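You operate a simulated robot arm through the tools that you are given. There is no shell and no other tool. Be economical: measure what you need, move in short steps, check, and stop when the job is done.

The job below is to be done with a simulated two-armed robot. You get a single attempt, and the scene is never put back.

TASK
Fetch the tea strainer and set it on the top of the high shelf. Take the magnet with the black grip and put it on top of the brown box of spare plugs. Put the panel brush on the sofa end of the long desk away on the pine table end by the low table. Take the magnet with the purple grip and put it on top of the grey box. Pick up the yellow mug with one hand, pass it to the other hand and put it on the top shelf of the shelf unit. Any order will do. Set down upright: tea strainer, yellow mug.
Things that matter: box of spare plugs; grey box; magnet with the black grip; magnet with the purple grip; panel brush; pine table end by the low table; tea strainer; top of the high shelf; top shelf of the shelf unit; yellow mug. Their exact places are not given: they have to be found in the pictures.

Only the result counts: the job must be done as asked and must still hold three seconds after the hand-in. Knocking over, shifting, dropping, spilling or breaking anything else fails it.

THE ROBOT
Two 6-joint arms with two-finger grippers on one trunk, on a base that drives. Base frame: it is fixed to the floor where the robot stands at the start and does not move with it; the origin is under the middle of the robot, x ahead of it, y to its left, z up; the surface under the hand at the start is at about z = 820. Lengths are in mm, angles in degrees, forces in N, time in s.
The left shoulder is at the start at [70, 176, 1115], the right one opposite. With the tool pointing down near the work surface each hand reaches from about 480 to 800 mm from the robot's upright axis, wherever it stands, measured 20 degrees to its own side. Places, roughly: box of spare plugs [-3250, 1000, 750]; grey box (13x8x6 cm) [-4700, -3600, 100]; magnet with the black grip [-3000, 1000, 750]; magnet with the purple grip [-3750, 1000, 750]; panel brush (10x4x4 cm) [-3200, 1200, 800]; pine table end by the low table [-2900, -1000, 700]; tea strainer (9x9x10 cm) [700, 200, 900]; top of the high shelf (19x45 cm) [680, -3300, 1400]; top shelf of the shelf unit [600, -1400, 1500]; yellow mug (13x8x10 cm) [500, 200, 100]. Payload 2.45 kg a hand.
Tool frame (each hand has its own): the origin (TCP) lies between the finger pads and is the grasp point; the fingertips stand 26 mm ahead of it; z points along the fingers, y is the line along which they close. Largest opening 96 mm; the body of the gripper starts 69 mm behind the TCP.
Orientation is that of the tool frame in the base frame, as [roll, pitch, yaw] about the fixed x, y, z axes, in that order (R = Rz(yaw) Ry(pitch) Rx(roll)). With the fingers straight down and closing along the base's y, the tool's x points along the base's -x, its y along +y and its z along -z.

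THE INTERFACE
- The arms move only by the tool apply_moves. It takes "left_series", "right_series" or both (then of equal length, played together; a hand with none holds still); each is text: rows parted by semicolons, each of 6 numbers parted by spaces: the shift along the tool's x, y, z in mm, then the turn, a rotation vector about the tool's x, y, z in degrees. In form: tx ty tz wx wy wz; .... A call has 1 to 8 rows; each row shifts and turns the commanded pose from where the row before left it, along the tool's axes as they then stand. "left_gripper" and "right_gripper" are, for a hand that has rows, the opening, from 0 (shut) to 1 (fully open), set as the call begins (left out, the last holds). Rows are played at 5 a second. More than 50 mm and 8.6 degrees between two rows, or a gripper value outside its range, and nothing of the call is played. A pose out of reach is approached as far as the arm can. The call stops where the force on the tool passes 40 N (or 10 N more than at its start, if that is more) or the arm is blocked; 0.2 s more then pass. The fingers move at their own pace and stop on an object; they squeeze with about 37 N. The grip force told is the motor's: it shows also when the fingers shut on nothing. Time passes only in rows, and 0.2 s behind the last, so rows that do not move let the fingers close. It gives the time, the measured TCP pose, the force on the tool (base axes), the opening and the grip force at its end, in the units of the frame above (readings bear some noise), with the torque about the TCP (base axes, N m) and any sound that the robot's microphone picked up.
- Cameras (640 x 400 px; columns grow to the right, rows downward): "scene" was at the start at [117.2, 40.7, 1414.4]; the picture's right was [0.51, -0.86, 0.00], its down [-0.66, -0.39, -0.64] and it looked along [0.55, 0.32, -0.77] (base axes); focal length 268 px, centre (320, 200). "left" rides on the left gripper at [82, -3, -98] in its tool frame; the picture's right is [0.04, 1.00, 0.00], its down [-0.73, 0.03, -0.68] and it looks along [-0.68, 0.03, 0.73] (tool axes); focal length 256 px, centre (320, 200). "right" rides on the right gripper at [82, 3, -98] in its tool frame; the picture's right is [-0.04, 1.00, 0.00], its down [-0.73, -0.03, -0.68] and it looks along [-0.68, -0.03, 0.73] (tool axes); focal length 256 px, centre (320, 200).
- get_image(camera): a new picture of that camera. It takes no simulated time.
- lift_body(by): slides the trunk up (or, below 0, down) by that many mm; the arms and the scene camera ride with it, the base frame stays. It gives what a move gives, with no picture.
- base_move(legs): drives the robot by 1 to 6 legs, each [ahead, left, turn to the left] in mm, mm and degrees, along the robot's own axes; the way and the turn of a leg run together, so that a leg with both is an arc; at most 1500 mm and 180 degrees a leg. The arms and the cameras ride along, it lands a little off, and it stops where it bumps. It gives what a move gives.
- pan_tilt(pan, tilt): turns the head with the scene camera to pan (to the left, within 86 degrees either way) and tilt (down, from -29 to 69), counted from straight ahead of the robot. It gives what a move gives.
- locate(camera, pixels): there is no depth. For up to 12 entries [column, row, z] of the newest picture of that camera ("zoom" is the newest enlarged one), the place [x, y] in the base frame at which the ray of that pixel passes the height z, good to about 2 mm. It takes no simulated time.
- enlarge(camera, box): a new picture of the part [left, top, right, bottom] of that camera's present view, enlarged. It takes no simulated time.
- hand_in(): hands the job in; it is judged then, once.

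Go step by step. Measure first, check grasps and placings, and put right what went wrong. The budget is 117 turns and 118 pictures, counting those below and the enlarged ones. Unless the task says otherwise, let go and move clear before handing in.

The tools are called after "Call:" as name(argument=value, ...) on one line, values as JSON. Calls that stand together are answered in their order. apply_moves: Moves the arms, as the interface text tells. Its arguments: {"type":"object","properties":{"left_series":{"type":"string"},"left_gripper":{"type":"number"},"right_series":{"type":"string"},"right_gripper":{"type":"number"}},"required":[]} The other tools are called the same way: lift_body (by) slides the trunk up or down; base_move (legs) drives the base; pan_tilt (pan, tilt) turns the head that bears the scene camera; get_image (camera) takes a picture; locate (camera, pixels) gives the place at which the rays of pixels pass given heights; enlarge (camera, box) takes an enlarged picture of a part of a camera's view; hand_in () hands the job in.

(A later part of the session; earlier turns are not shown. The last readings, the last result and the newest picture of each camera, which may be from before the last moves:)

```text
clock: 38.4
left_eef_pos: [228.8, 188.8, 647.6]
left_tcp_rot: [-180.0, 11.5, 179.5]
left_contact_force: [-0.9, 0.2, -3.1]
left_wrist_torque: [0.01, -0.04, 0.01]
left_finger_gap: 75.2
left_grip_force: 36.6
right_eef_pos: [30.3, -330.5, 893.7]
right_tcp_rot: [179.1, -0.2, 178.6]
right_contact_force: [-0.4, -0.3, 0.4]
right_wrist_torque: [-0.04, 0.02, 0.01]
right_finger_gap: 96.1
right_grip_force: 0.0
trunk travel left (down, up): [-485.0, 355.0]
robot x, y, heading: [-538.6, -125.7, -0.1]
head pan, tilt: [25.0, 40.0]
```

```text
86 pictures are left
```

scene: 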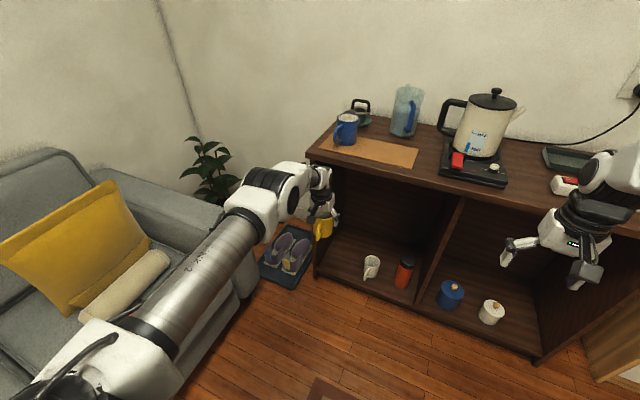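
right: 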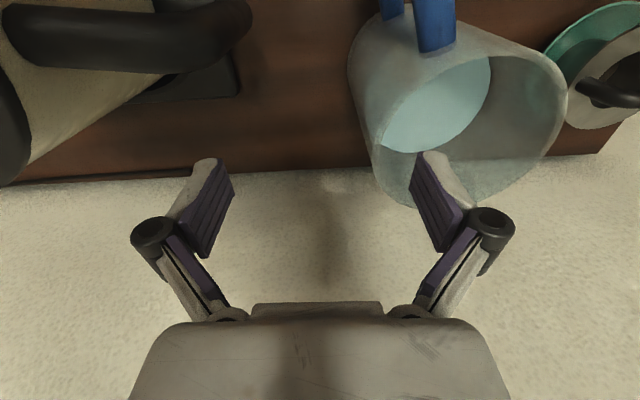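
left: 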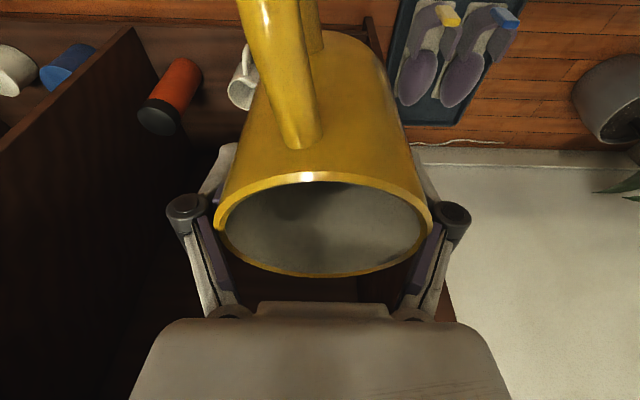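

The mug is out. Now view the right side to see the shelf unit and high shelf before planning the handover.

Call:
lift_body(by=340)

Call:
pan_tilt(pan=-50, tilt=15)

Call:
get_image(camera="scene")

```text
clock: 41.8
left_eef_pos: [228.5, 189.1, 987.3]
left_tcp_rot: [180.0, 11.6, 179.6]
left_contact_force: [0.7, -0.9, -4.0]
left_wrist_torque: [-0.04, -0.07, 0.01]
left_finger_gap: 75.1
left_grip_force: 37.3
right_eef_pos: [31.3, -329.9, 1234.2]
right_tcp_rot: [179.1, -0.2, 178.5]
right_contact_force: [0.1, -0.5, 1.0]
right_wrist_torque: [-0.01, 0.02, 0.02]
right_finger_gap: 95.9
right_grip_force: 0.1
trunk travel left (down, up): [-825.0, 15.0]
robot x, y, heading: [-535.0, -119.2, -0.5]
head pan, tilt: [25.0, 40.0]
```

```text
clock: 43.2
left_eef_pos: [228.9, 189.2, 987.6]
left_tcp_rot: [180.0, 11.7, 179.6]
left_contact_force: [0.0, -1.0, -3.6]
left_wrist_torque: [0.0, -0.05, 0.0]
left_finger_gap: 75.1
left_grip_force: 37.2
right_eef_pos: [31.0, -329.4, 1234.0]
right_tcp_rot: [179.1, -0.3, 178.6]
right_contact_force: [-0.6, 0.3, 0.8]
right_wrist_torque: [0.0, 0.0, -0.01]
right_finger_gap: 96.0
right_grip_force: 0.0
trunk travel left (down, up): [-825.0, 15.0]
robot x, y, heading: [-534.8, -118.8, -0.1]
head pan, tilt: [-50.0, 15.0]
```

```text
85 pictures are left
```

scene: 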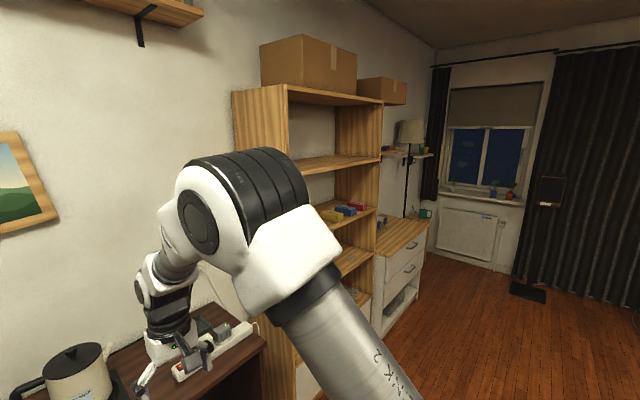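

The top shelf of the unit is the empty one at ≈(335,163), under the top board. I plan the handover: left brings the mug to the front centre, rotated so its handle points left; right grips low from the other side.

Call:
apply_moves(left_series="23 -31 -12.4 0 0 0; 23 -31 -12.4 0 0 0; 23 -31 -12.4 0 0 0; 23 -31 -12.4 0 0 0; 23 -31 -12.4 0 0 0; 23 -31 -12.4 0 0 0; 23 -31 -12.4 0 0 0; 23 -31 -12.4 0 0 0")

Call:
apply_moves(left_series="0 0 0 1.7 0 8.3; 0 0 0 1.7 0 8.3; 0 0 0 1.7 0 8.3; 0 0 0 1.7 0 8.3; 0 0 0 1.7 0 8.3; 0 0 0 1.7 0 8.3; 0 0 0 1.7 0 8.3; 0 0 0 0 0 0")

```text
clock: 45.0
left_eef_pos: [50.9, -20.8, 1038.9]
left_tcp_rot: [-179.4, 11.1, -179.7]
left_contact_force: [0.5, 0.3, -3.2]
left_wrist_torque: [-0.01, -0.04, 0.03]
left_finger_gap: 75.3
left_grip_force: 36.7
left hand out of reach, approached as far as the arm can: row 8
right_eef_pos: [32.1, -328.1, 1233.0]
right_tcp_rot: [179.0, -0.2, 178.6]
right_contact_force: [-0.5, 0.2, -0.6]
right_wrist_torque: [-0.03, 0.01, 0.02]
right_finger_gap: 96.0
right_grip_force: 0.1
trunk travel left (down, up): [-825.0, 15.0]
robot x, y, heading: [-537.9, -120.3, -0.2]
head pan, tilt: [-50.0, 15.0]
```

```text
clock: 46.8
left_eef_pos: [49.4, -25.7, 1040.1]
left_tcp_rot: [180.0, 11.6, 120.2]
left_contact_force: [-0.9, -0.5, -3.6]
left_wrist_torque: [-0.04, -0.05, 0.02]
left_finger_gap: 75.2
left_grip_force: 36.9
right_eef_pos: [30.5, -329.4, 1233.9]
right_tcp_rot: [179.2, -0.3, 178.7]
right_contact_force: [0.8, -0.6, 0.0]
right_wrist_torque: [0.0, -0.02, 0.0]
right_finger_gap: 95.7
right_grip_force: 0.0
trunk travel left (down, up): [-825.0, 15.0]
robot x, y, heading: [-539.7, -119.1, -0.3]
head pan, tilt: [-50.0, 15.0]
```

Left rotates fine. Continue its yaw and simultaneously turn the right hand toward heading ≈75° (pointing left).

Call:
apply_moves(left_series="0 0 0 1.7 0 8.3; 0 0 0 1.7 0 8.3; 0 0 0 1.7 0 8.3; 0 0 0 1.7 0 8.3; 0 0 0 1.7 0 8.3; 0 0 0 0 0 0; 0 0 0 0 0 0; 0 0 0 0 0 0", right_series="0 0 0 0 0 -8.5; 0 0 0 0 0 -8.5; 0 0 0 0 0 -8.5; 0 0 0 0 0 -8.5; 0 0 0 0 0 -8.5; 0 0 0 0 0 -8.5; 0 0 0 0 0 -8.5; 0 0 0 0 0 -8.5")

Call:
apply_moves(right_series="0 0 0 0 0 -5; 0 0 0 0 -8 0; 0 0 0 0 -8 0; 0 0 0 0 -8 0; 0 0 0 0 -8 0; 0 0 0 0 -8 0; 0 0 0 0 -8 0; 0 0 0 0 0 0")

Call:
pan_tilt(pan=0, tilt=50)

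Call:
get_image(camera="scene")

```text
clock: 48.6
left_eef_pos: [49.3, -25.5, 1041.4]
left_tcp_rot: [-180.0, 11.6, 77.9]
left_contact_force: [0.3, -0.3, -3.7]
left_wrist_torque: [-0.06, 0.03, 0.0]
left_finger_gap: 75.3
left_grip_force: 37.1
right_eef_pos: [31.3, -329.6, 1233.9]
right_tcp_rot: [179.5, 0.9, -113.3]
right_contact_force: [0.0, 0.0, 0.3]
right_wrist_torque: [-0.02, -0.04, -0.01]
right_finger_gap: 96.2
right_grip_force: 0.0
trunk travel left (down, up): [-825.0, 15.0]
robot x, y, heading: [-535.7, -127.0, -0.2]
head pan, tilt: [-50.0, 15.0]
```

```text
clock: 50.4
left_eef_pos: [48.6, -24.1, 1039.9]
left_tcp_rot: [180.0, 11.7, 77.8]
left_contact_force: [-0.1, 0.4, -2.7]
left_wrist_torque: [-0.04, 0.03, 0.0]
left_finger_gap: 75.1
left_grip_force: 37.5
right_eef_pos: [30.4, -329.4, 1233.4]
right_tcp_rot: [179.3, 48.9, -108.9]
right_contact_force: [-0.1, -0.6, 0.2]
right_wrist_torque: [0.02, 0.04, 0.01]
right_finger_gap: 95.9
right_grip_force: 0.1
trunk travel left (down, up): [-825.0, 15.0]
robot x, y, heading: [-536.6, -120.8, -0.3]
head pan, tilt: [-50.0, 15.0]
```

```text
clock: 51.6
left_eef_pos: [49.1, -26.2, 1040.9]
left_tcp_rot: [179.9, 11.5, 77.9]
left_contact_force: [0.5, 0.9, -2.5]
left_wrist_torque: [-0.07, 0.0, 0.0]
left_finger_gap: 75.1
left_grip_force: 37.1
right_eef_pos: [30.0, -328.9, 1233.3]
right_tcp_rot: [179.3, 48.8, -108.9]
right_contact_force: [0.9, 0.6, -0.3]
right_wrist_torque: [0.02, 0.05, -0.01]
right_finger_gap: 95.9
right_grip_force: 0.2
trunk travel left (down, up): [-825.0, 15.0]
robot x, y, heading: [-541.3, -121.1, -0.3]
head pan, tilt: [0.0, 50.0]
```

```text
84 pictures are left
```

scene: 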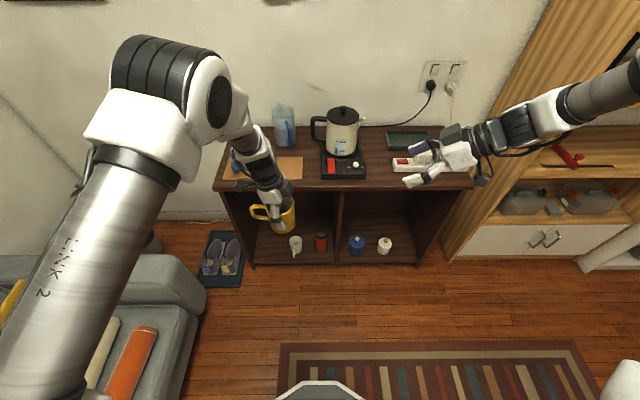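

Handover geometry looks right (handle at (260,212) pointing left; right hand facing it). I flatten the right tool a bit and bring it to a pregrasp beside the mug's lower half.

Call:
apply_moves(right_series="0 0 0 0 -8 0; 16.2 11.6 38.5 0 0 0; 16.2 11.6 38.5 0 0 0; 16.2 11.6 38.5 0 0 0; 16.2 11.6 38.5 0 0 0; 16.2 11.6 38.5 0 0 0; 16.2 11.6 38.5 0 0 0; 16.2 11.6 38.5 0 0 0")

Call:
get_image(camera="right")

Call:
enlarge(camera="scene", box=[220, 120, 420, 260])

```text
clock: 53.4
left_eef_pos: [48.7, -24.7, 1040.4]
left_tcp_rot: [180.0, 11.8, 77.8]
left_contact_force: [0.3, -0.3, -3.6]
left_wrist_torque: [-0.03, 0.03, 0.02]
left_finger_gap: 75.0
left_grip_force: 37.3
right_eef_pos: [8.6, -144.6, 990.8]
right_tcp_rot: [178.5, 56.7, -109.7]
right_contact_force: [-0.4, 0.6, -0.4]
right_wrist_torque: [0.01, 0.0, -0.02]
right_finger_gap: 95.9
right_grip_force: 0.1
right hand out of reach, approached as far as the arm can: row 8
trunk travel left (down, up): [-825.0, 15.0]
robot x, y, heading: [-535.0, -120.4, 0.1]
head pan, tilt: [0.0, 50.0]
```

```text
83 pictures are left
```

right: 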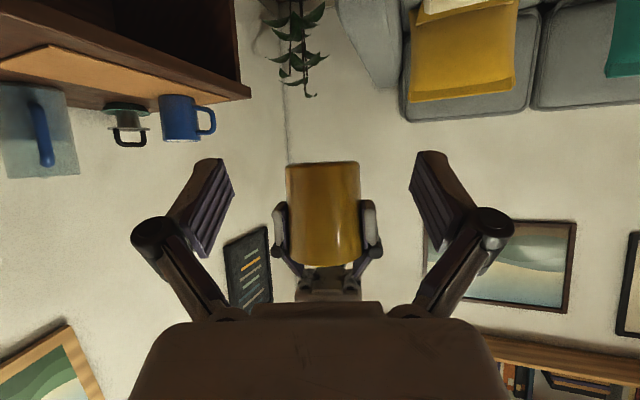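

```text
2.86 times, centred on (320, 190) of scene
```

zoom: 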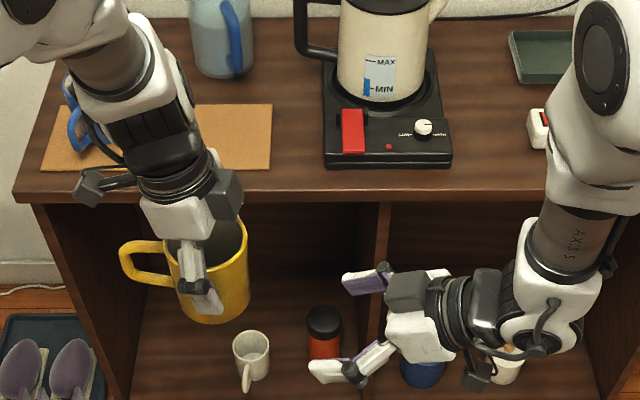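

From the right camera (mug bottom row 165, left fingertips row 202, rim 265) only ~36 mm of the mug's lower part is free, too little. Better: rotate the mug so the handle faces the right hand, and take it by the handle. Retreat right, push left forward, then turn.

Call:
apply_moves(left_series="0 0 0 0 0 0; 8 39 -1.7 0 0 0; 8 39 -1.7 0 0 0; 8 39 -1.7 0 0 0; 0 0 0 0 0 0", right_series="0 0 -45 0 0 0; 0 0 -45 0 0 0; 0 0 0 0 0 8; 0 0 0 0 0 8; 0 0 0 0 0 0")

Call:
apply_moves(left_series="0 0 0 -1.7 0 -8.3; 0 0 0 -1.7 0 -8.3; 0 0 0 -1.7 0 -8.3; 0 0 0 -1.7 0 -8.3; 0 0 0 -1.7 0 -8.3; 0 0 0 -1.7 0 -8.3; 0 0 0 -1.7 0 -8.3; 0 0 0 -1.7 0 -8.3")

Call:
apply_moves(left_series="0 0 0 -1.7 0 -8.3; 0 0 0 -1.7 0 -8.3; 0 0 0 -1.7 0 -8.3; 0 0 0 -1.7 0 -8.3; 0 0 0 -1.7 0 -8.3; 0 0 0 -1.7 0 -8.3; 0 0 0 -1.7 0 -8.3; 0 0 0 -1.7 0 -8.3")

Call:
get_image(camera="scene")

```text
clock: 54.6
left_eef_pos: [168.3, -27.6, 1042.9]
left_tcp_rot: [179.8, 11.5, 77.8]
left_contact_force: [-1.0, -0.8, -3.3]
left_wrist_torque: [0.0, -0.04, -0.03]
left_finger_gap: 75.0
left_grip_force: 37.2
right_eef_pos: [4.2, -215.4, 1046.6]
right_tcp_rot: [156.4, 53.4, -136.7]
right_contact_force: [-0.7, -0.8, 0.3]
right_wrist_torque: [0.0, 0.02, -0.04]
right_finger_gap: 96.1
right_grip_force: 0.1
right hand out of reach, approached as far as the arm can: row 1, 2
trunk travel left (down, up): [-825.0, 15.0]
robot x, y, heading: [-537.8, -122.9, -0.3]
head pan, tilt: [0.0, 50.0]
```

```text
clock: 56.4
left_eef_pos: [169.1, -28.1, 1039.7]
left_tcp_rot: [180.0, 11.7, 145.7]
left_contact_force: [-0.7, -1.1, -3.3]
left_wrist_torque: [-0.02, -0.05, -0.03]
left_finger_gap: 75.2
left_grip_force: 37.3
right_eef_pos: [4.4, -215.4, 1047.1]
right_tcp_rot: [156.4, 53.5, -136.5]
right_contact_force: [-0.7, 0.5, -0.6]
right_wrist_torque: [0.01, 0.01, 0.01]
right_finger_gap: 95.8
right_grip_force: 0.0
trunk travel left (down, up): [-825.0, 15.0]
robot x, y, heading: [-533.9, -122.5, -0.3]
head pan, tilt: [0.0, 50.0]
```

```text
clock: 58.2
left_eef_pos: [169.1, -26.5, 1041.9]
left_tcp_rot: [-179.9, 11.6, -146.4]
left_contact_force: [0.0, -0.1, -2.9]
left_wrist_torque: [0.02, -0.05, -0.01]
left_finger_gap: 75.5
left_grip_force: 36.7
right_eef_pos: [5.1, -214.5, 1046.5]
right_tcp_rot: [156.4, 53.4, -136.6]
right_contact_force: [0.5, -0.2, 0.4]
right_wrist_torque: [0.03, 0.0, 0.0]
right_finger_gap: 96.1
right_grip_force: 0.0
trunk travel left (down, up): [-825.0, 15.0]
robot x, y, heading: [-535.7, -123.3, -0.2]
head pan, tilt: [0.0, 50.0]
```

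```text
81 pictures are left
```

scene: 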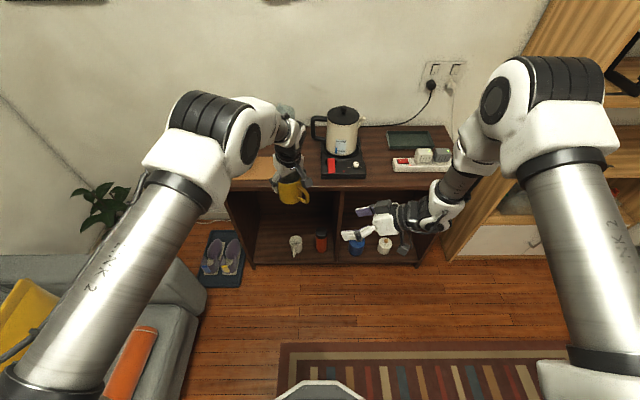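

Handle now points toward the right hand (direction ≈225°). I correct the right hand's roll, flatten it, and move to a pregrasp 100 mm behind the handle.

Call:
apply_moves(right_series="0 0 0 8 0 0; 0 0 0 8 0 0; 0 0 0 7.6 0 0; -25 7.4 23.7 0 0 0; -25 7.4 23.7 0 0 0; -25 7.4 23.7 0 0 0; 0 0 0 0 -8 0; 0 0 0 0 0 0")

Call:
get_image(camera="right")

Call:
enlarge(camera="scene", box=[220, 110, 440, 260])

```text
clock: 60.0
left_eef_pos: [169.1, -27.1, 1040.4]
left_tcp_rot: [180.0, 11.5, -146.5]
left_contact_force: [-0.1, 0.8, -3.4]
left_wrist_torque: [0.05, -0.05, 0.01]
left_finger_gap: 75.1
left_grip_force: 37.1
right_eef_pos: [87.9, -125.6, 1077.7]
right_tcp_rot: [-179.9, 61.4, -136.5]
right_contact_force: [0.2, -0.3, -0.2]
right_wrist_torque: [0.01, -0.03, 0.03]
right_finger_gap: 95.9
right_grip_force: 0.0
right hand out of reach, approached as far as the arm can: row 2, 3, 6
trunk travel left (down, up): [-825.0, 15.0]
robot x, y, heading: [-533.4, -118.9, -0.1]
head pan, tilt: [0.0, 50.0]
```

```text
80 pictures are left
```

right: 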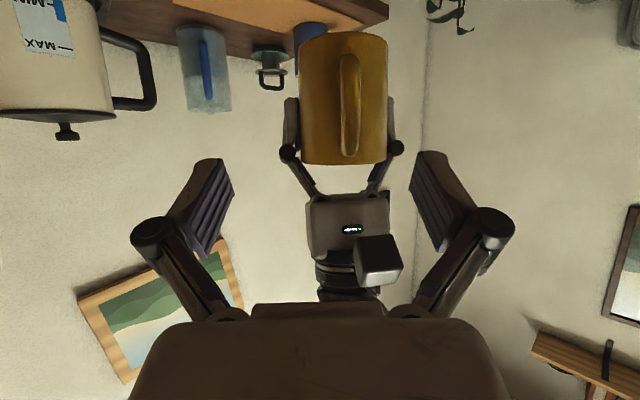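

```text
2.67 times, centred on (330, 185) of scene
```

zoom: 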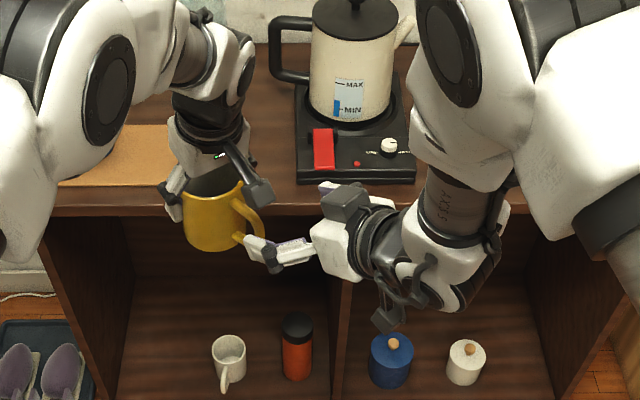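

The handle (col 350, row 105) is at ≈(122,−69,1031), 18 mm off the right tool's axis. I centre and advance, two-thirds first.

Call:
apply_moves(right_series="0 18 0 0 0 0; 3.5 0 25 0 0 0; 3.5 0 25 0 0 0; 0 0 0 0 0 0")

Call:
get_image(camera="right")

Call:
enlarge(camera="scene", box=[220, 110, 440, 260])

```text
clock: 61.0
left_eef_pos: [168.5, -26.8, 1040.3]
left_tcp_rot: [-180.0, 11.5, -146.6]
left_contact_force: [-0.2, 0.9, -2.5]
left_wrist_torque: [0.0, -0.05, -0.01]
left_finger_gap: 75.0
left_grip_force: 37.2
right_eef_pos: [111.7, -97.0, 1045.5]
right_tcp_rot: [-180.0, 61.5, -136.6]
right_contact_force: [0.4, 0.3, 0.2]
right_wrist_torque: [0.0, -0.01, 0.0]
right_finger_gap: 95.8
right_grip_force: 0.0
right hand out of reach, approached as far as the arm can: row 1, 3
trunk travel left (down, up): [-825.0, 15.0]
robot x, y, heading: [-540.1, -122.1, -0.1]
head pan, tilt: [0.0, 50.0]
```

```text
78 pictures are left
```

right: 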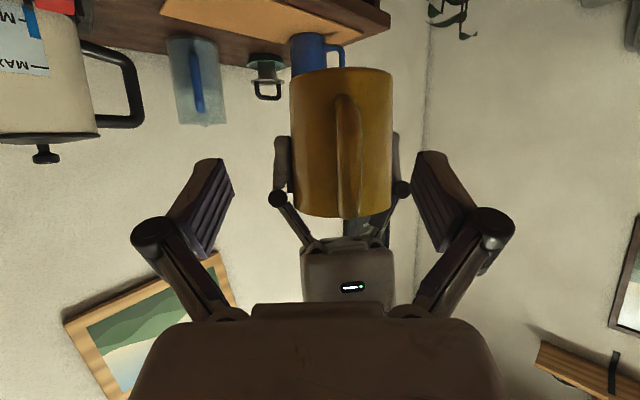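

```text
2.67 times, centred on (330, 185) of scene
```

zoom: 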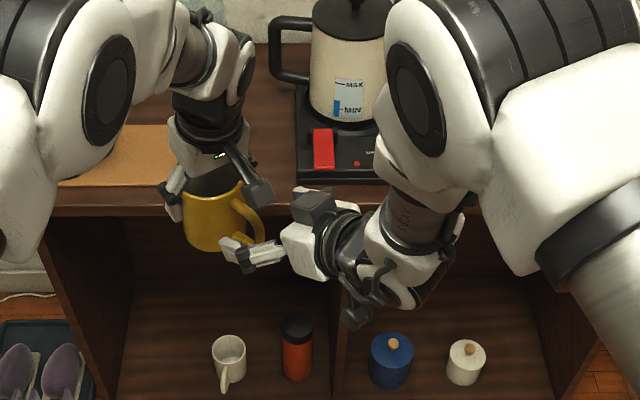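

Handle still ~12 mm to the right of centre (col 347). Centre it and advance the last ~27 mm.

Call:
apply_moves(right_series="0 12 0 0 0 0; 0 0 14 0 0 0; 0 0 13 0 0 0; 0 0 0 0 0 0")

Call:
get_image(camera="right")

Call:
enlarge(camera="scene", box=[270, 140, 390, 220])

```text
clock: 62.0
left_eef_pos: [168.6, -26.9, 1040.7]
left_tcp_rot: [-179.9, 11.7, -146.4]
left_contact_force: [-0.2, -0.8, -3.1]
left_wrist_torque: [-0.01, -0.01, -0.02]
left_finger_gap: 74.9
left_grip_force: 36.7
right_eef_pos: [128.4, -84.1, 1030.6]
right_tcp_rot: [180.0, 61.5, -136.6]
right_contact_force: [-0.2, 0.3, -0.1]
right_wrist_torque: [0.01, -0.01, 0.01]
right_finger_gap: 96.1
right_grip_force: 0.2
right hand out of reach, approached as far as the arm can: row 1
trunk travel left (down, up): [-825.0, 15.0]
robot x, y, heading: [-535.4, -119.9, -0.2]
head pan, tilt: [0.0, 50.0]
```

```text
76 pictures are left
```

right: 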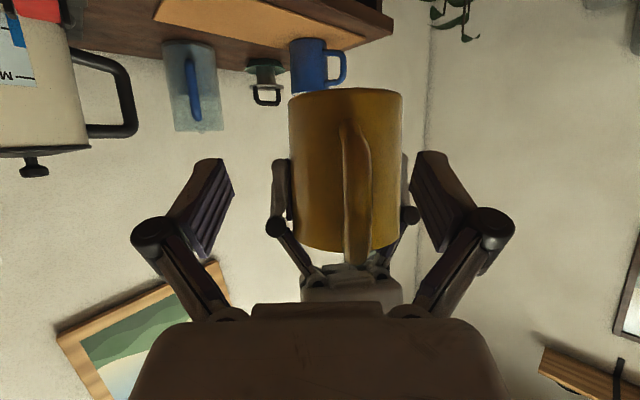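

```text
5.00 times, centred on (330, 180) of scene
```

zoom: 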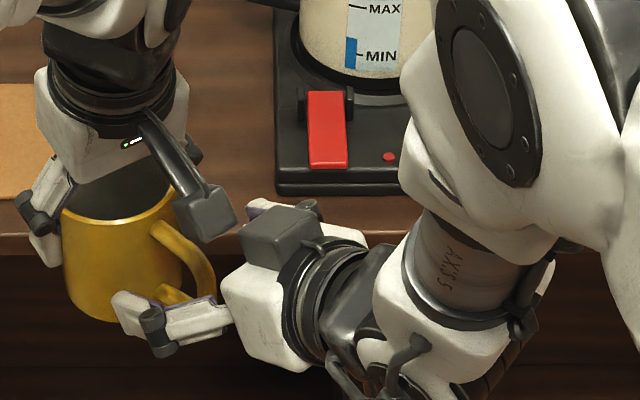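

The right hand's sideways rows aren't being taken up; the handle is ~15 mm right of centre. I shift the left hand (mug) by 15 mm instead.

Call:
apply_moves(left_series="-1.2 -7.4 0.2 0 0 0; -1.2 -7.4 0.2 0 0 0; 0 0 0 0 0 0")

Call:
get_image(camera="right")

```text
clock: 62.8
left_eef_pos: [178.5, -37.4, 1041.4]
left_tcp_rot: [180.0, 11.5, -146.5]
left_contact_force: [-0.2, -0.1, -2.3]
left_wrist_torque: [0.05, -0.04, -0.01]
left_finger_gap: 74.8
left_grip_force: 36.6
right_eef_pos: [128.1, -84.2, 1030.7]
right_tcp_rot: [179.9, 61.4, -136.7]
right_contact_force: [0.0, -0.4, 0.3]
right_wrist_torque: [-0.02, -0.02, -0.01]
right_finger_gap: 96.2
right_grip_force: 0.0
trunk travel left (down, up): [-825.0, 15.0]
robot x, y, heading: [-534.5, -120.9, -0.7]
head pan, tilt: [0.0, 50.0]
```

```text
74 pictures are left
```

right: 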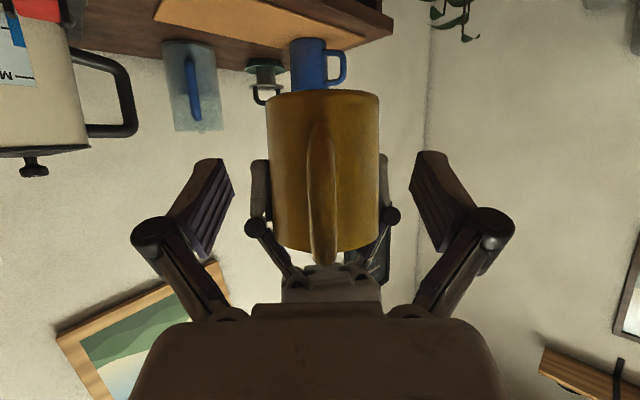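

Handle centred (col 322), TCP ≈69 mm from the mug axis so the fingers span the handle. Close the right gripper.

Call:
apply_moves(right_series="0 0 0 0 0 0; 0 0 0 0 0 0; 0 0 0 0 0 0; 0 0 0 0 0 0", right_gripper=0)

Call:
get_image(camera="right")

```text
clock: 63.8
left_eef_pos: [181.3, -35.0, 1042.8]
left_tcp_rot: [-179.8, 11.9, -146.4]
left_contact_force: [0.6, -1.1, -1.8]
left_wrist_torque: [-0.05, 0.05, 0.17]
left_finger_gap: 75.0
left_grip_force: 37.1
right_eef_pos: [127.3, -84.6, 1028.3]
right_tcp_rot: [179.6, 61.0, -136.7]
right_contact_force: [-0.7, 0.4, 0.2]
right_wrist_torque: [-0.03, -0.08, -0.06]
right_finger_gap: 11.0
right_grip_force: 37.5
trunk travel left (down, up): [-825.0, 15.0]
robot x, y, heading: [-535.8, -121.7, -0.1]
head pan, tilt: [0.0, 50.0]
stopped in row 4 (left hand): the force on the tool passed its limit at 40 N (the readings are from after the stop); the commanded pose is now the measured one
```

```text
73 pictures are left
```

right: 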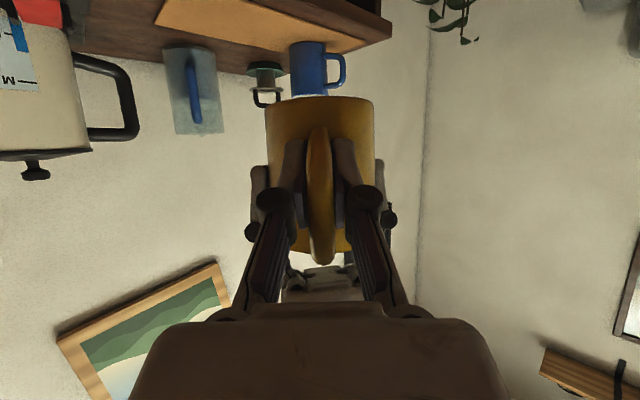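

Right holds the handle (gap 11 mm, 37 N). Open the left gripper and look.

Call:
apply_moves(left_series="0 0 0 0 0 0; 0 0 0 0 0 0; 0 0 0 0 0 0", left_gripper=1)

Call:
get_image(camera="right")

Call:
enlarge(camera="scene", box=[270, 120, 430, 230])

```text
clock: 64.6
left_eef_pos: [180.7, -35.7, 1043.0]
left_tcp_rot: [-179.8, 11.9, -146.4]
left_contact_force: [0.1, -0.2, 0.5]
left_wrist_torque: [0.02, 0.03, -0.02]
left_finger_gap: 96.1
left_grip_force: 0.0
right_eef_pos: [128.0, -86.5, 1028.4]
right_tcp_rot: [179.7, 61.0, -136.7]
right_contact_force: [0.1, -0.8, 0.3]
right_wrist_torque: [-0.1, 0.09, 0.01]
right_finger_gap: 10.7
right_grip_force: 36.6
trunk travel left (down, up): [-825.0, 15.0]
robot x, y, heading: [-535.0, -123.8, -0.3]
head pan, tilt: [0.0, 50.0]
```

```text
72 pictures are left
```

right: 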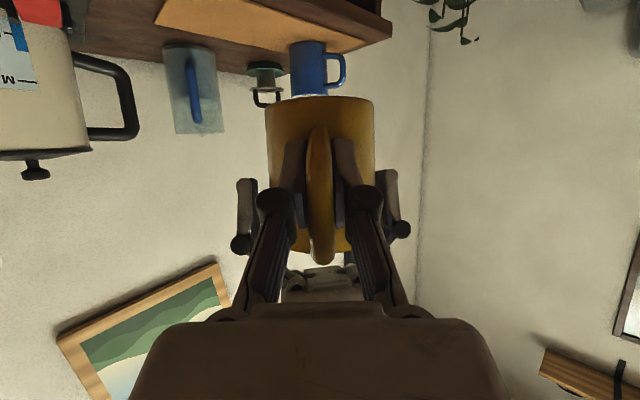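

```text
3.64 times, centred on (350, 175) of scene
```

zoom: 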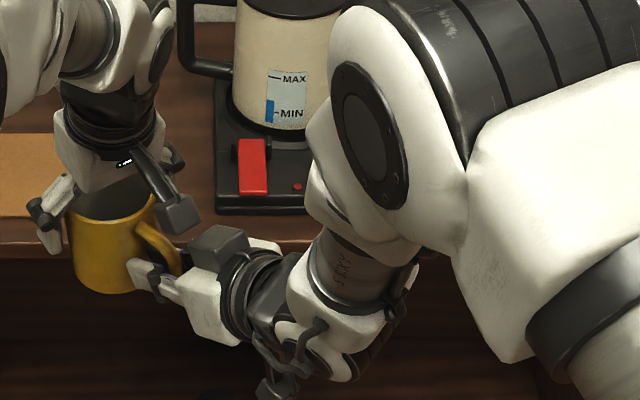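

The mug didn't sag. Withdraw the left hand straight up, then away.

Call:
apply_moves(left_series="-3 0 -20 0 0 0; -6 0 -40 0 0 0; -6 0 -40 0 0 0; -6 0 -40 0 0 0; 0 20 -20 0 0 0; 0 40 0 0 0 0; 0 40 0 0 0 0; 0 40 0 0 0 0")

Call:
get_image(camera="scene")

```text
clock: 66.4
left_eef_pos: [92.1, 75.4, 1205.3]
left_tcp_rot: [-179.8, 11.8, -146.5]
left_contact_force: [0.3, -0.7, 0.2]
left_wrist_torque: [-0.01, -0.02, 0.01]
left_finger_gap: 95.8
left_grip_force: 0.1
right_eef_pos: [126.0, -83.8, 1028.5]
right_tcp_rot: [179.9, 60.9, -136.7]
right_contact_force: [-0.4, 0.3, 0.6]
right_wrist_torque: [-0.11, 0.06, -0.02]
right_finger_gap: 11.1
right_grip_force: 37.3
trunk travel left (down, up): [-825.0, 15.0]
robot x, y, heading: [-534.8, -125.6, -0.5]
head pan, tilt: [0.0, 50.0]
```

```text
70 pictures are left
```

scene: 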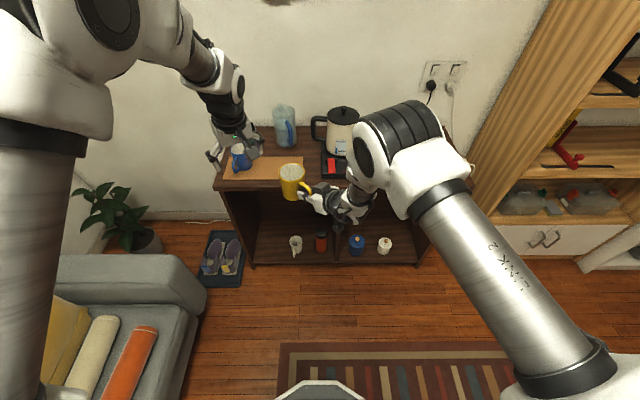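

Handover complete. I'll deliver the mug first: raise the right hand to shelf height in free space while the left moves aside.

Call:
apply_moves(left_series="0 40 0 0 0 0; 0 40 0 0 0 0; 0 20 0 0 0 0; 0 0 0 0 0 0; 0 0 0 0 0 0; 0 0 0 0 0 0; 0 0 0 0 0 0; 0 0 0 0 0 0", right_series="-10 -20 -25 0 0 0; -25 -20 -27 0 0 0; -37 0 -27 0 0 0; -37 0 -27 0 0 0; -37 0 -27 0 0 0; -37 0 -27 0 0 0; -37 0 -27 0 0 0; -37 0 -27 0 0 0")

Call:
apply_moves(right_series="-37 0 -27 0 0 0; -37 0 -27 0 0 0; -37 0 -27 0 0 0; -37 0 -27 0 0 0; -37 0 -24 0 0 0; 0 0 0 0 0 0")

Call:
pan_tilt(pan=-55, tilt=10)

Call:
get_image(camera="scene")

```text
clock: 68.2
left_eef_pos: [34.7, 155.7, 1204.0]
left_tcp_rot: [-179.7, 11.9, -146.4]
left_contact_force: [-0.2, 0.3, -0.3]
left_wrist_torque: [-0.01, -0.03, -0.02]
left_finger_gap: 95.9
left_grip_force: 0.0
right_eef_pos: [105.1, -155.9, 1357.5]
right_tcp_rot: [179.8, 61.0, -136.6]
right_contact_force: [-0.9, -0.4, -2.3]
right_wrist_torque: [-0.1, 0.09, -0.03]
right_finger_gap: 10.5
right_grip_force: 36.2
trunk travel left (down, up): [-825.0, 15.0]
robot x, y, heading: [-536.2, -121.4, -0.4]
head pan, tilt: [0.0, 50.0]
```

```text
clock: 69.6
left_eef_pos: [37.1, 155.8, 1201.8]
left_tcp_rot: [-179.9, 11.9, -146.6]
left_contact_force: [-1.0, 0.2, -0.6]
left_wrist_torque: [0.04, -0.01, -0.03]
left_finger_gap: 96.0
left_grip_force: 0.1
right_eef_pos: [88.3, -175.8, 1582.7]
right_tcp_rot: [179.7, 60.9, -136.9]
right_contact_force: [0.1, 0.0, -2.6]
right_wrist_torque: [-0.1, 0.13, 0.0]
right_finger_gap: 11.0
right_grip_force: 37.1
trunk travel left (down, up): [-825.0, 15.0]
robot x, y, heading: [-535.5, -120.7, -0.5]
head pan, tilt: [0.0, 50.0]
```

```text
clock: 70.8
left_eef_pos: [36.7, 154.5, 1201.9]
left_tcp_rot: [-179.8, 11.8, -146.5]
left_contact_force: [-0.4, -0.3, 0.4]
left_wrist_torque: [0.03, 0.0, -0.02]
left_finger_gap: 96.0
left_grip_force: 0.1
right_eef_pos: [89.8, -176.0, 1582.4]
right_tcp_rot: [179.7, 61.0, -136.6]
right_contact_force: [0.2, 0.7, -2.9]
right_wrist_torque: [-0.09, 0.1, 0.04]
right_finger_gap: 10.8
right_grip_force: 36.7
trunk travel left (down, up): [-825.0, 15.0]
robot x, y, heading: [-536.9, -124.6, -0.5]
head pan, tilt: [-55.0, 10.0]
```

```text
69 pictures are left
```

scene: 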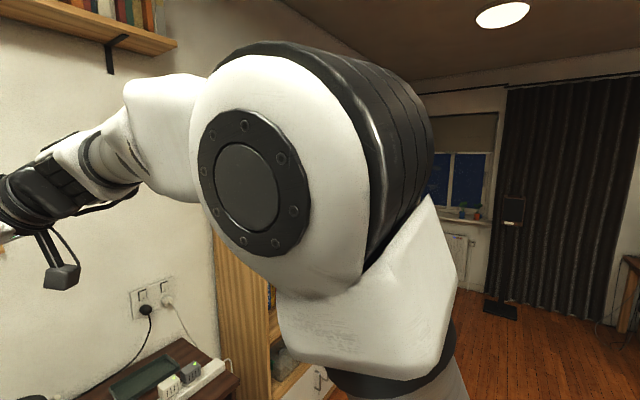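

Right hand holds the mug at z≈1582. Drive sideways to in front of the shelf unit and look.

Call:
base_move(legs=[[-100, 0, 0], [0, -1150, 0]])

Call:
pan_tilt(pan=0, tilt=10)

Call:
get_image(camera="scene")

```text
clock: 74.7
left_eef_pos: [-32.1, -203.2, 1214.2]
left_tcp_rot: [-179.2, 12.5, -135.5]
left_contact_force: [-2.0, 0.1, 1.2]
left_wrist_torque: [0.01, -0.12, -0.03]
left_finger_gap: 96.3
left_grip_force: 0.0
right_eef_pos: [76.5, -520.5, 1592.9]
right_tcp_rot: [-178.8, 61.6, -124.6]
right_contact_force: [-2.3, -1.1, -1.9]
right_wrist_torque: [-0.15, 0.03, -0.09]
right_finger_gap: 9.2
right_grip_force: 37.4
trunk travel left (down, up): [-825.0, 15.0]
robot x, y, heading: [-524.9, -578.8, 10.4]
head pan, tilt: [-55.0, 10.0]
stopped in leg 2: the robot was blocked; the commanded pose is now the measured one
```

```text
clock: 76.0
left_eef_pos: [-18.5, -201.2, 1207.0]
left_tcp_rot: [-179.6, 12.0, -135.6]
left_contact_force: [-0.3, -0.5, 0.2]
left_wrist_torque: [0.04, -0.01, 0.02]
left_finger_gap: 95.9
left_grip_force: 0.1
right_eef_pos: [93.3, -517.9, 1586.0]
right_tcp_rot: [-179.5, 61.2, -125.5]
right_contact_force: [-1.1, 0.5, -2.4]
right_wrist_torque: [-0.11, 0.08, 0.01]
right_finger_gap: 9.3
right_grip_force: 37.5
trunk travel left (down, up): [-825.0, 15.0]
robot x, y, heading: [-523.3, -575.9, 10.5]
head pan, tilt: [0.0, 10.0]
```

```text
68 pictures are left
```

scene: 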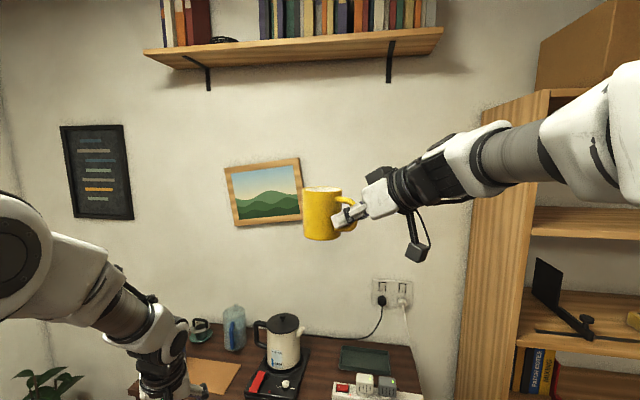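

Something blocked the base at y≈−579. Look right/down to see what it is.

Call:
pan_tilt(pan=-86, tilt=50)

Call:
get_image(camera="scene")

```text
clock: 77.6
left_eef_pos: [-15.1, -200.2, 1204.1]
left_tcp_rot: [-179.7, 11.8, -135.8]
left_contact_force: [0.6, 0.8, 0.3]
left_wrist_torque: [0.0, 0.04, 0.02]
left_finger_gap: 96.1
left_grip_force: 0.1
right_eef_pos: [99.6, -515.3, 1582.9]
right_tcp_rot: [-179.9, 60.9, -125.8]
right_contact_force: [0.5, -0.9, -1.9]
right_wrist_torque: [-0.13, 0.11, 0.04]
right_finger_gap: 9.5
right_grip_force: 36.8
trunk travel left (down, up): [-825.0, 15.0]
robot x, y, heading: [-521.6, -578.9, 10.2]
head pan, tilt: [-85.9, 50.0]
```

```text
67 pictures are left
```

scene: 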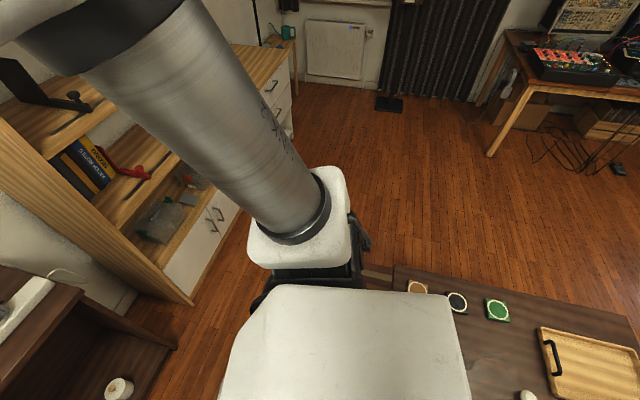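

A low table with coasters and a tray is to the right. Locate its near corner and edges to route around it.

Call:
locate(camera="scene", pixels=[[396, 268, 420], [396, 268, 350], [640, 330, 420], [360, 270, 420], [190, 303, 0], [136, 292, 0], [487, 155, 0]])

Call:
enlarge(camera="scene", box=[340, 230, 640, 400])

```text
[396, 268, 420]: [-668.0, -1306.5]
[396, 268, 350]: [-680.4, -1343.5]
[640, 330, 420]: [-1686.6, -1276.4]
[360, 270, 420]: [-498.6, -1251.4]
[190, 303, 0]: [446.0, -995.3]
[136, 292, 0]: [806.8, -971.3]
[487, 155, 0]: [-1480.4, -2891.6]
```

```text
2.13 times, centred on (490, 315) of scene
```

zoom: 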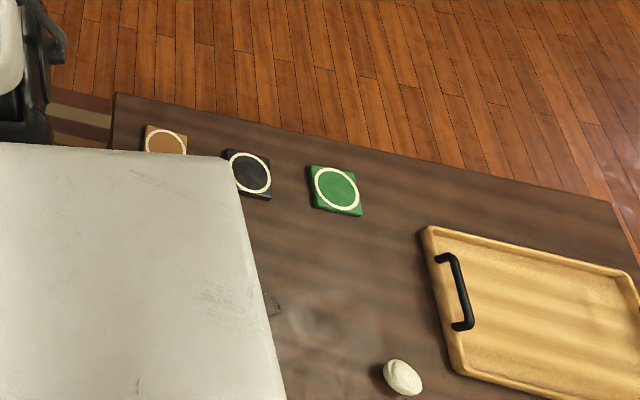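

The low table's corner is about (−668,−1306) and its near edge likely stopped the base. I retract the left hand a bit, move away, straighten, and look again at the route.

Call:
base_move(legs=[[150, 100, 0], [0, 0, -10.3], [50, 0, 0]])

Call:
apply_moves(left_series="19 37 -4 0 0 0; 19 37 -4 0 0 0; 19 37 -4 0 0 0")

Call:
pan_tilt(pan=-80, tilt=35)

Call:
get_image(camera="scene")

```text
clock: 80.3
left_eef_pos: [214.6, -176.7, 1210.5]
left_tcp_rot: [-179.2, 12.2, -146.3]
left_contact_force: [-2.1, -0.1, 0.0]
left_wrist_torque: [-0.05, -0.13, -0.01]
left_finger_gap: 96.0
left_grip_force: 0.0
right_eef_pos: [262.7, -508.7, 1590.4]
right_tcp_rot: [-178.8, 61.3, -135.6]
right_contact_force: [-2.0, -0.7, -0.8]
right_wrist_torque: [-0.13, 0.08, -0.09]
right_finger_gap: 9.5
right_grip_force: 37.1
trunk travel left (down, up): [-825.0, 15.0]
robot x, y, heading: [-343.9, -453.9, -0.4]
head pan, tilt: [-85.9, 50.0]
```

```text
clock: 81.1
left_eef_pos: [113.2, -113.9, 1203.8]
left_tcp_rot: [-179.4, 11.8, -146.2]
left_contact_force: [-0.5, 0.4, -0.3]
left_wrist_torque: [-0.01, -0.01, -0.02]
left_finger_gap: 96.0
left_grip_force: 0.1
right_eef_pos: [274.2, -505.7, 1585.4]
right_tcp_rot: [-179.5, 61.0, -135.9]
right_contact_force: [0.0, -0.4, -2.6]
right_wrist_torque: [-0.08, 0.09, -0.01]
right_finger_gap: 9.3
right_grip_force: 36.9
trunk travel left (down, up): [-825.0, 15.0]
robot x, y, heading: [-345.9, -453.9, -0.5]
head pan, tilt: [-85.9, 50.0]
```

```text
clock: 81.9
left_eef_pos: [116.9, -116.7, 1202.1]
left_tcp_rot: [-179.7, 11.7, -146.4]
left_contact_force: [1.0, -0.3, -0.2]
left_wrist_torque: [0.01, -0.03, 0.01]
left_finger_gap: 96.1
left_grip_force: 0.1
right_eef_pos: [278.9, -508.4, 1582.5]
right_tcp_rot: [-179.8, 61.1, -136.3]
right_contact_force: [0.7, -0.3, -3.2]
right_wrist_torque: [-0.16, 0.15, 0.03]
right_finger_gap: 9.5
right_grip_force: 37.5
trunk travel left (down, up): [-825.0, 15.0]
robot x, y, heading: [-344.0, -458.6, -0.5]
head pan, tilt: [-80.0, 35.0]
```

```text
65 pictures are left
```

scene: 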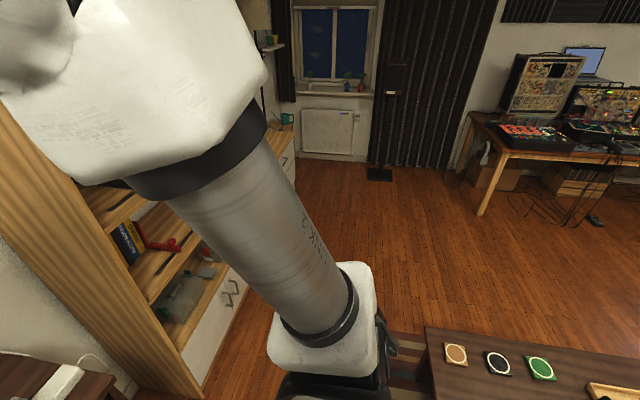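

Route ahead of the table looks free at x≈−344. Drive sideways in two legs.

Call:
base_move(legs=[[30, -300, 0], [0, -530, 0]])

Call:
pan_tilt(pan=0, tilt=12)

Call:
get_image(camera="scene")

```text
clock: 86.7
left_eef_pos: [142.3, -943.8, 1203.1]
left_tcp_rot: [-179.6, 11.7, -145.1]
left_contact_force: [-0.2, -0.2, 0.6]
left_wrist_torque: [0.0, 0.01, 0.04]
left_finger_gap: 96.0
left_grip_force: 0.1
right_eef_pos: [313.9, -1331.1, 1583.9]
right_tcp_rot: [-179.7, 60.9, -134.9]
right_contact_force: [-0.8, -0.5, -2.9]
right_wrist_torque: [-0.11, 0.13, 0.0]
right_finger_gap: 9.6
right_grip_force: 37.1
trunk travel left (down, up): [-825.0, 15.0]
robot x, y, heading: [-309.4, -1293.3, 0.9]
head pan, tilt: [-80.0, 35.0]
```

```text
clock: 88.2
left_eef_pos: [143.6, -945.6, 1203.6]
left_tcp_rot: [-179.7, 11.8, -145.2]
left_contact_force: [0.2, 0.0, 0.3]
left_wrist_torque: [-0.02, 0.01, 0.01]
left_finger_gap: 96.3
left_grip_force: 0.0
right_eef_pos: [312.5, -1333.9, 1583.8]
right_tcp_rot: [-179.7, 61.0, -135.0]
right_contact_force: [0.3, 0.6, -2.8]
right_wrist_torque: [-0.08, 0.1, 0.02]
right_finger_gap: 9.5
right_grip_force: 36.4
trunk travel left (down, up): [-825.0, 15.0]
robot x, y, heading: [-307.1, -1295.7, 0.9]
head pan, tilt: [0.0, 12.0]
```

```text
64 pictures are left
```

scene: 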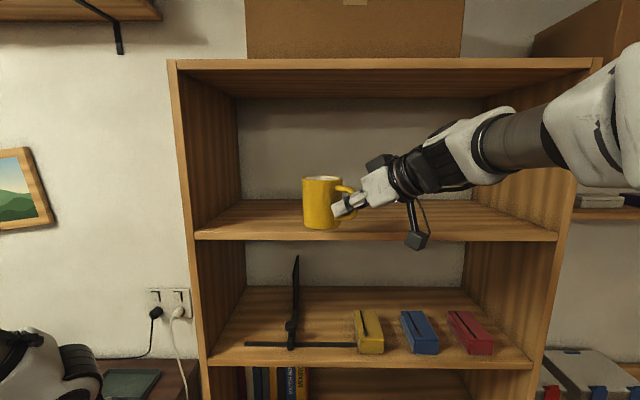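

Now in front of the unit; the empty top shelf's front edge is at row ≈233–240. Find its height from the known front x≈446.

Call:
locate(camera="scene", pixels=[[200, 232, 1500], [200, 232, 1470], [555, 234, 1500], [555, 234, 1470], [243, 201, 1500], [243, 201, 1470], [322, 229, 1540], [322, 178, 1640], [176, 62, 1800], [210, 357, 1160], [212, 362, 1130]])

Call:
enlarge(camera="scene", box=[180, 150, 400, 260])

```text
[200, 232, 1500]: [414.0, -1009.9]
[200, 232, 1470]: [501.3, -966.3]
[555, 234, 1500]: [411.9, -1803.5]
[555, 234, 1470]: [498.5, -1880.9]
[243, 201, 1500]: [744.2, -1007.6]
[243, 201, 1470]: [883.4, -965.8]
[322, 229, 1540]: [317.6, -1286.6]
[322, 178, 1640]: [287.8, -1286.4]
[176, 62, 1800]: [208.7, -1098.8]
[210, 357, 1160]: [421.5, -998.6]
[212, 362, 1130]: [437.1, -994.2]
```

```text
2.91 times, centred on (290, 205) of scene
```

zoom: 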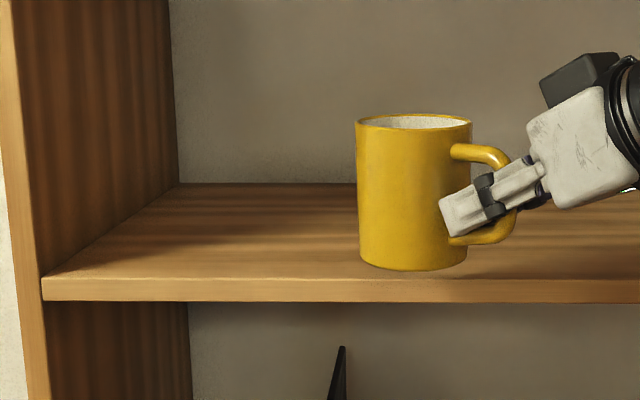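

Shelf surface ≈1490, front edge x≈446; the mug's bottom is at ≈1537 (axis ≈(370,−1277)). Drive 138 mm in, lower 35 and check.

Call:
base_move(legs=[[138, 0, -0.9]])

Call:
lift_body(by=-33)

Call:
enlarge(camera="scene", box=[180, 150, 420, 300])

```text
clock: 89.5
left_eef_pos: [283.0, -948.3, 1205.4]
left_tcp_rot: [-179.6, 12.0, -145.8]
left_contact_force: [-0.1, -0.6, -0.4]
left_wrist_torque: [-0.01, 0.02, 0.0]
left_finger_gap: 96.1
left_grip_force: 0.0
right_eef_pos: [448.6, -1340.7, 1586.3]
right_tcp_rot: [-179.7, 61.2, -135.6]
right_contact_force: [-0.6, 0.2, -3.2]
right_wrist_torque: [-0.11, 0.06, 0.03]
right_finger_gap: 9.5
right_grip_force: 36.6
trunk travel left (down, up): [-825.0, 15.0]
robot x, y, heading: [-166.0, -1293.0, 0.3]
head pan, tilt: [0.0, 12.0]
```

```text
clock: 90.3
left_eef_pos: [286.9, -948.8, 1169.6]
left_tcp_rot: [-179.7, 11.8, -145.9]
left_contact_force: [-0.4, -1.1, -0.2]
left_wrist_torque: [-0.01, 0.01, 0.0]
left_finger_gap: 96.1
left_grip_force: 0.0
right_eef_pos: [453.5, -1340.7, 1549.8]
right_tcp_rot: [-179.8, 61.1, -135.7]
right_contact_force: [-0.9, -0.4, -2.7]
right_wrist_torque: [-0.08, 0.11, 0.02]
right_finger_gap: 9.4
right_grip_force: 37.1
trunk travel left (down, up): [-792.0, 48.0]
robot x, y, heading: [-167.5, -1291.6, 0.3]
head pan, tilt: [0.0, 12.0]
```

```text
2.67 times, centred on (300, 225) of scene
```

zoom: 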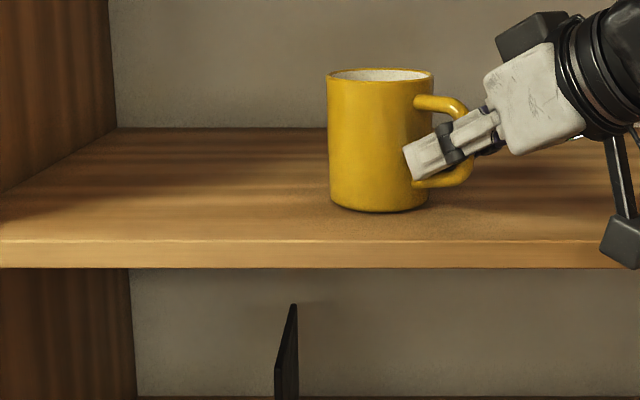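

Shadow contact suggests ~12 mm left. Lower with small arm steps, watching force.

Call:
apply_moves(right_series="2.6 0 1.45 0 0 0; 2.6 0 1.45 0 0 0; 2.6 0 1.45 0 0 0; 0 0 0 0 0 0")

Call:
enlarge(camera="scene", box=[240, 160, 400, 260])

```text
clock: 91.2
left_eef_pos: [284.2, -949.1, 1171.0]
left_tcp_rot: [-179.6, 12.0, -145.8]
left_contact_force: [0.1, 0.3, 0.2]
left_wrist_torque: [-0.04, -0.02, 0.0]
left_finger_gap: 96.2
left_grip_force: 0.0
right_eef_pos: [448.9, -1341.4, 1548.2]
right_tcp_rot: [-179.0, 61.8, -135.3]
right_contact_force: [-0.7, -1.8, 7.1]
right_wrist_torque: [0.06, -0.03, 0.0]
right_finger_gap: 9.4
right_grip_force: 37.4
trunk travel left (down, up): [-792.0, 48.0]
robot x, y, heading: [-171.4, -1288.7, 0.4]
head pan, tilt: [0.0, 12.0]
stopped in row 4 (right hand): the force on the tool passed its limit at 41 N (the readings are from after the stop); the commanded pose is now the measured one
```

```text
4.00 times, centred on (320, 210) of scene
```

zoom: 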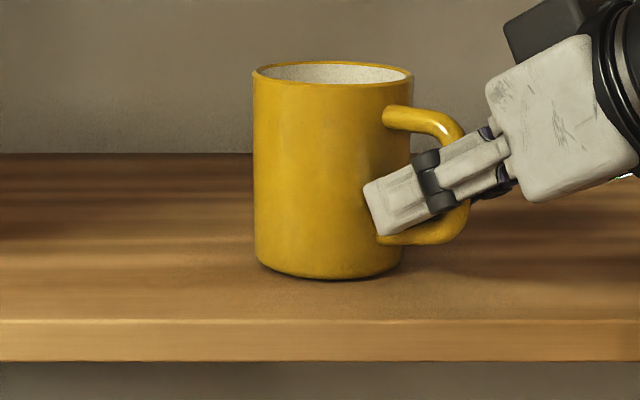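

The mug stands on the shelf (contact force felt). Open the right gripper.

Call:
apply_moves(right_series="0 0 0 0 0 0; 0 0 0 0 0 0; 0 0 0 0 0 0", right_gripper=0.6)

Call:
enlarge(camera="scene", box=[240, 160, 400, 260])

```text
clock: 92.0
left_eef_pos: [286.1, -949.2, 1170.3]
left_tcp_rot: [-179.8, 11.9, -145.9]
left_contact_force: [0.3, 0.5, 0.5]
left_wrist_torque: [-0.02, 0.01, -0.04]
left_finger_gap: 95.9
left_grip_force: 0.0
right_eef_pos: [452.3, -1341.2, 1547.5]
right_tcp_rot: [-179.3, 61.6, -135.3]
right_contact_force: [0.0, 0.6, -0.1]
right_wrist_torque: [0.0, 0.03, 0.03]
right_finger_gap: 57.5
right_grip_force: 0.0
trunk travel left (down, up): [-792.0, 48.0]
robot x, y, heading: [-169.3, -1293.2, 0.4]
head pan, tilt: [0.0, 12.0]
```

```text
4.00 times, centred on (320, 210) of scene
```

zoom: 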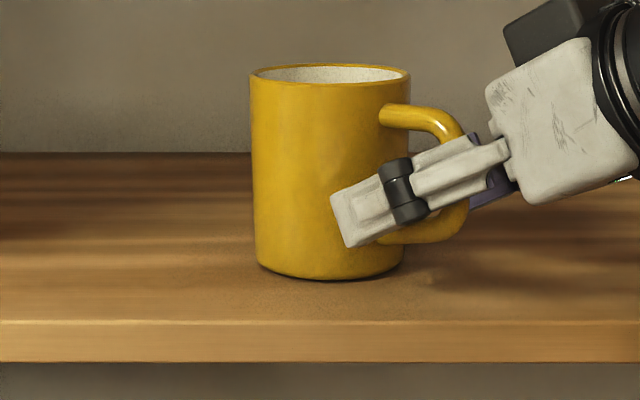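

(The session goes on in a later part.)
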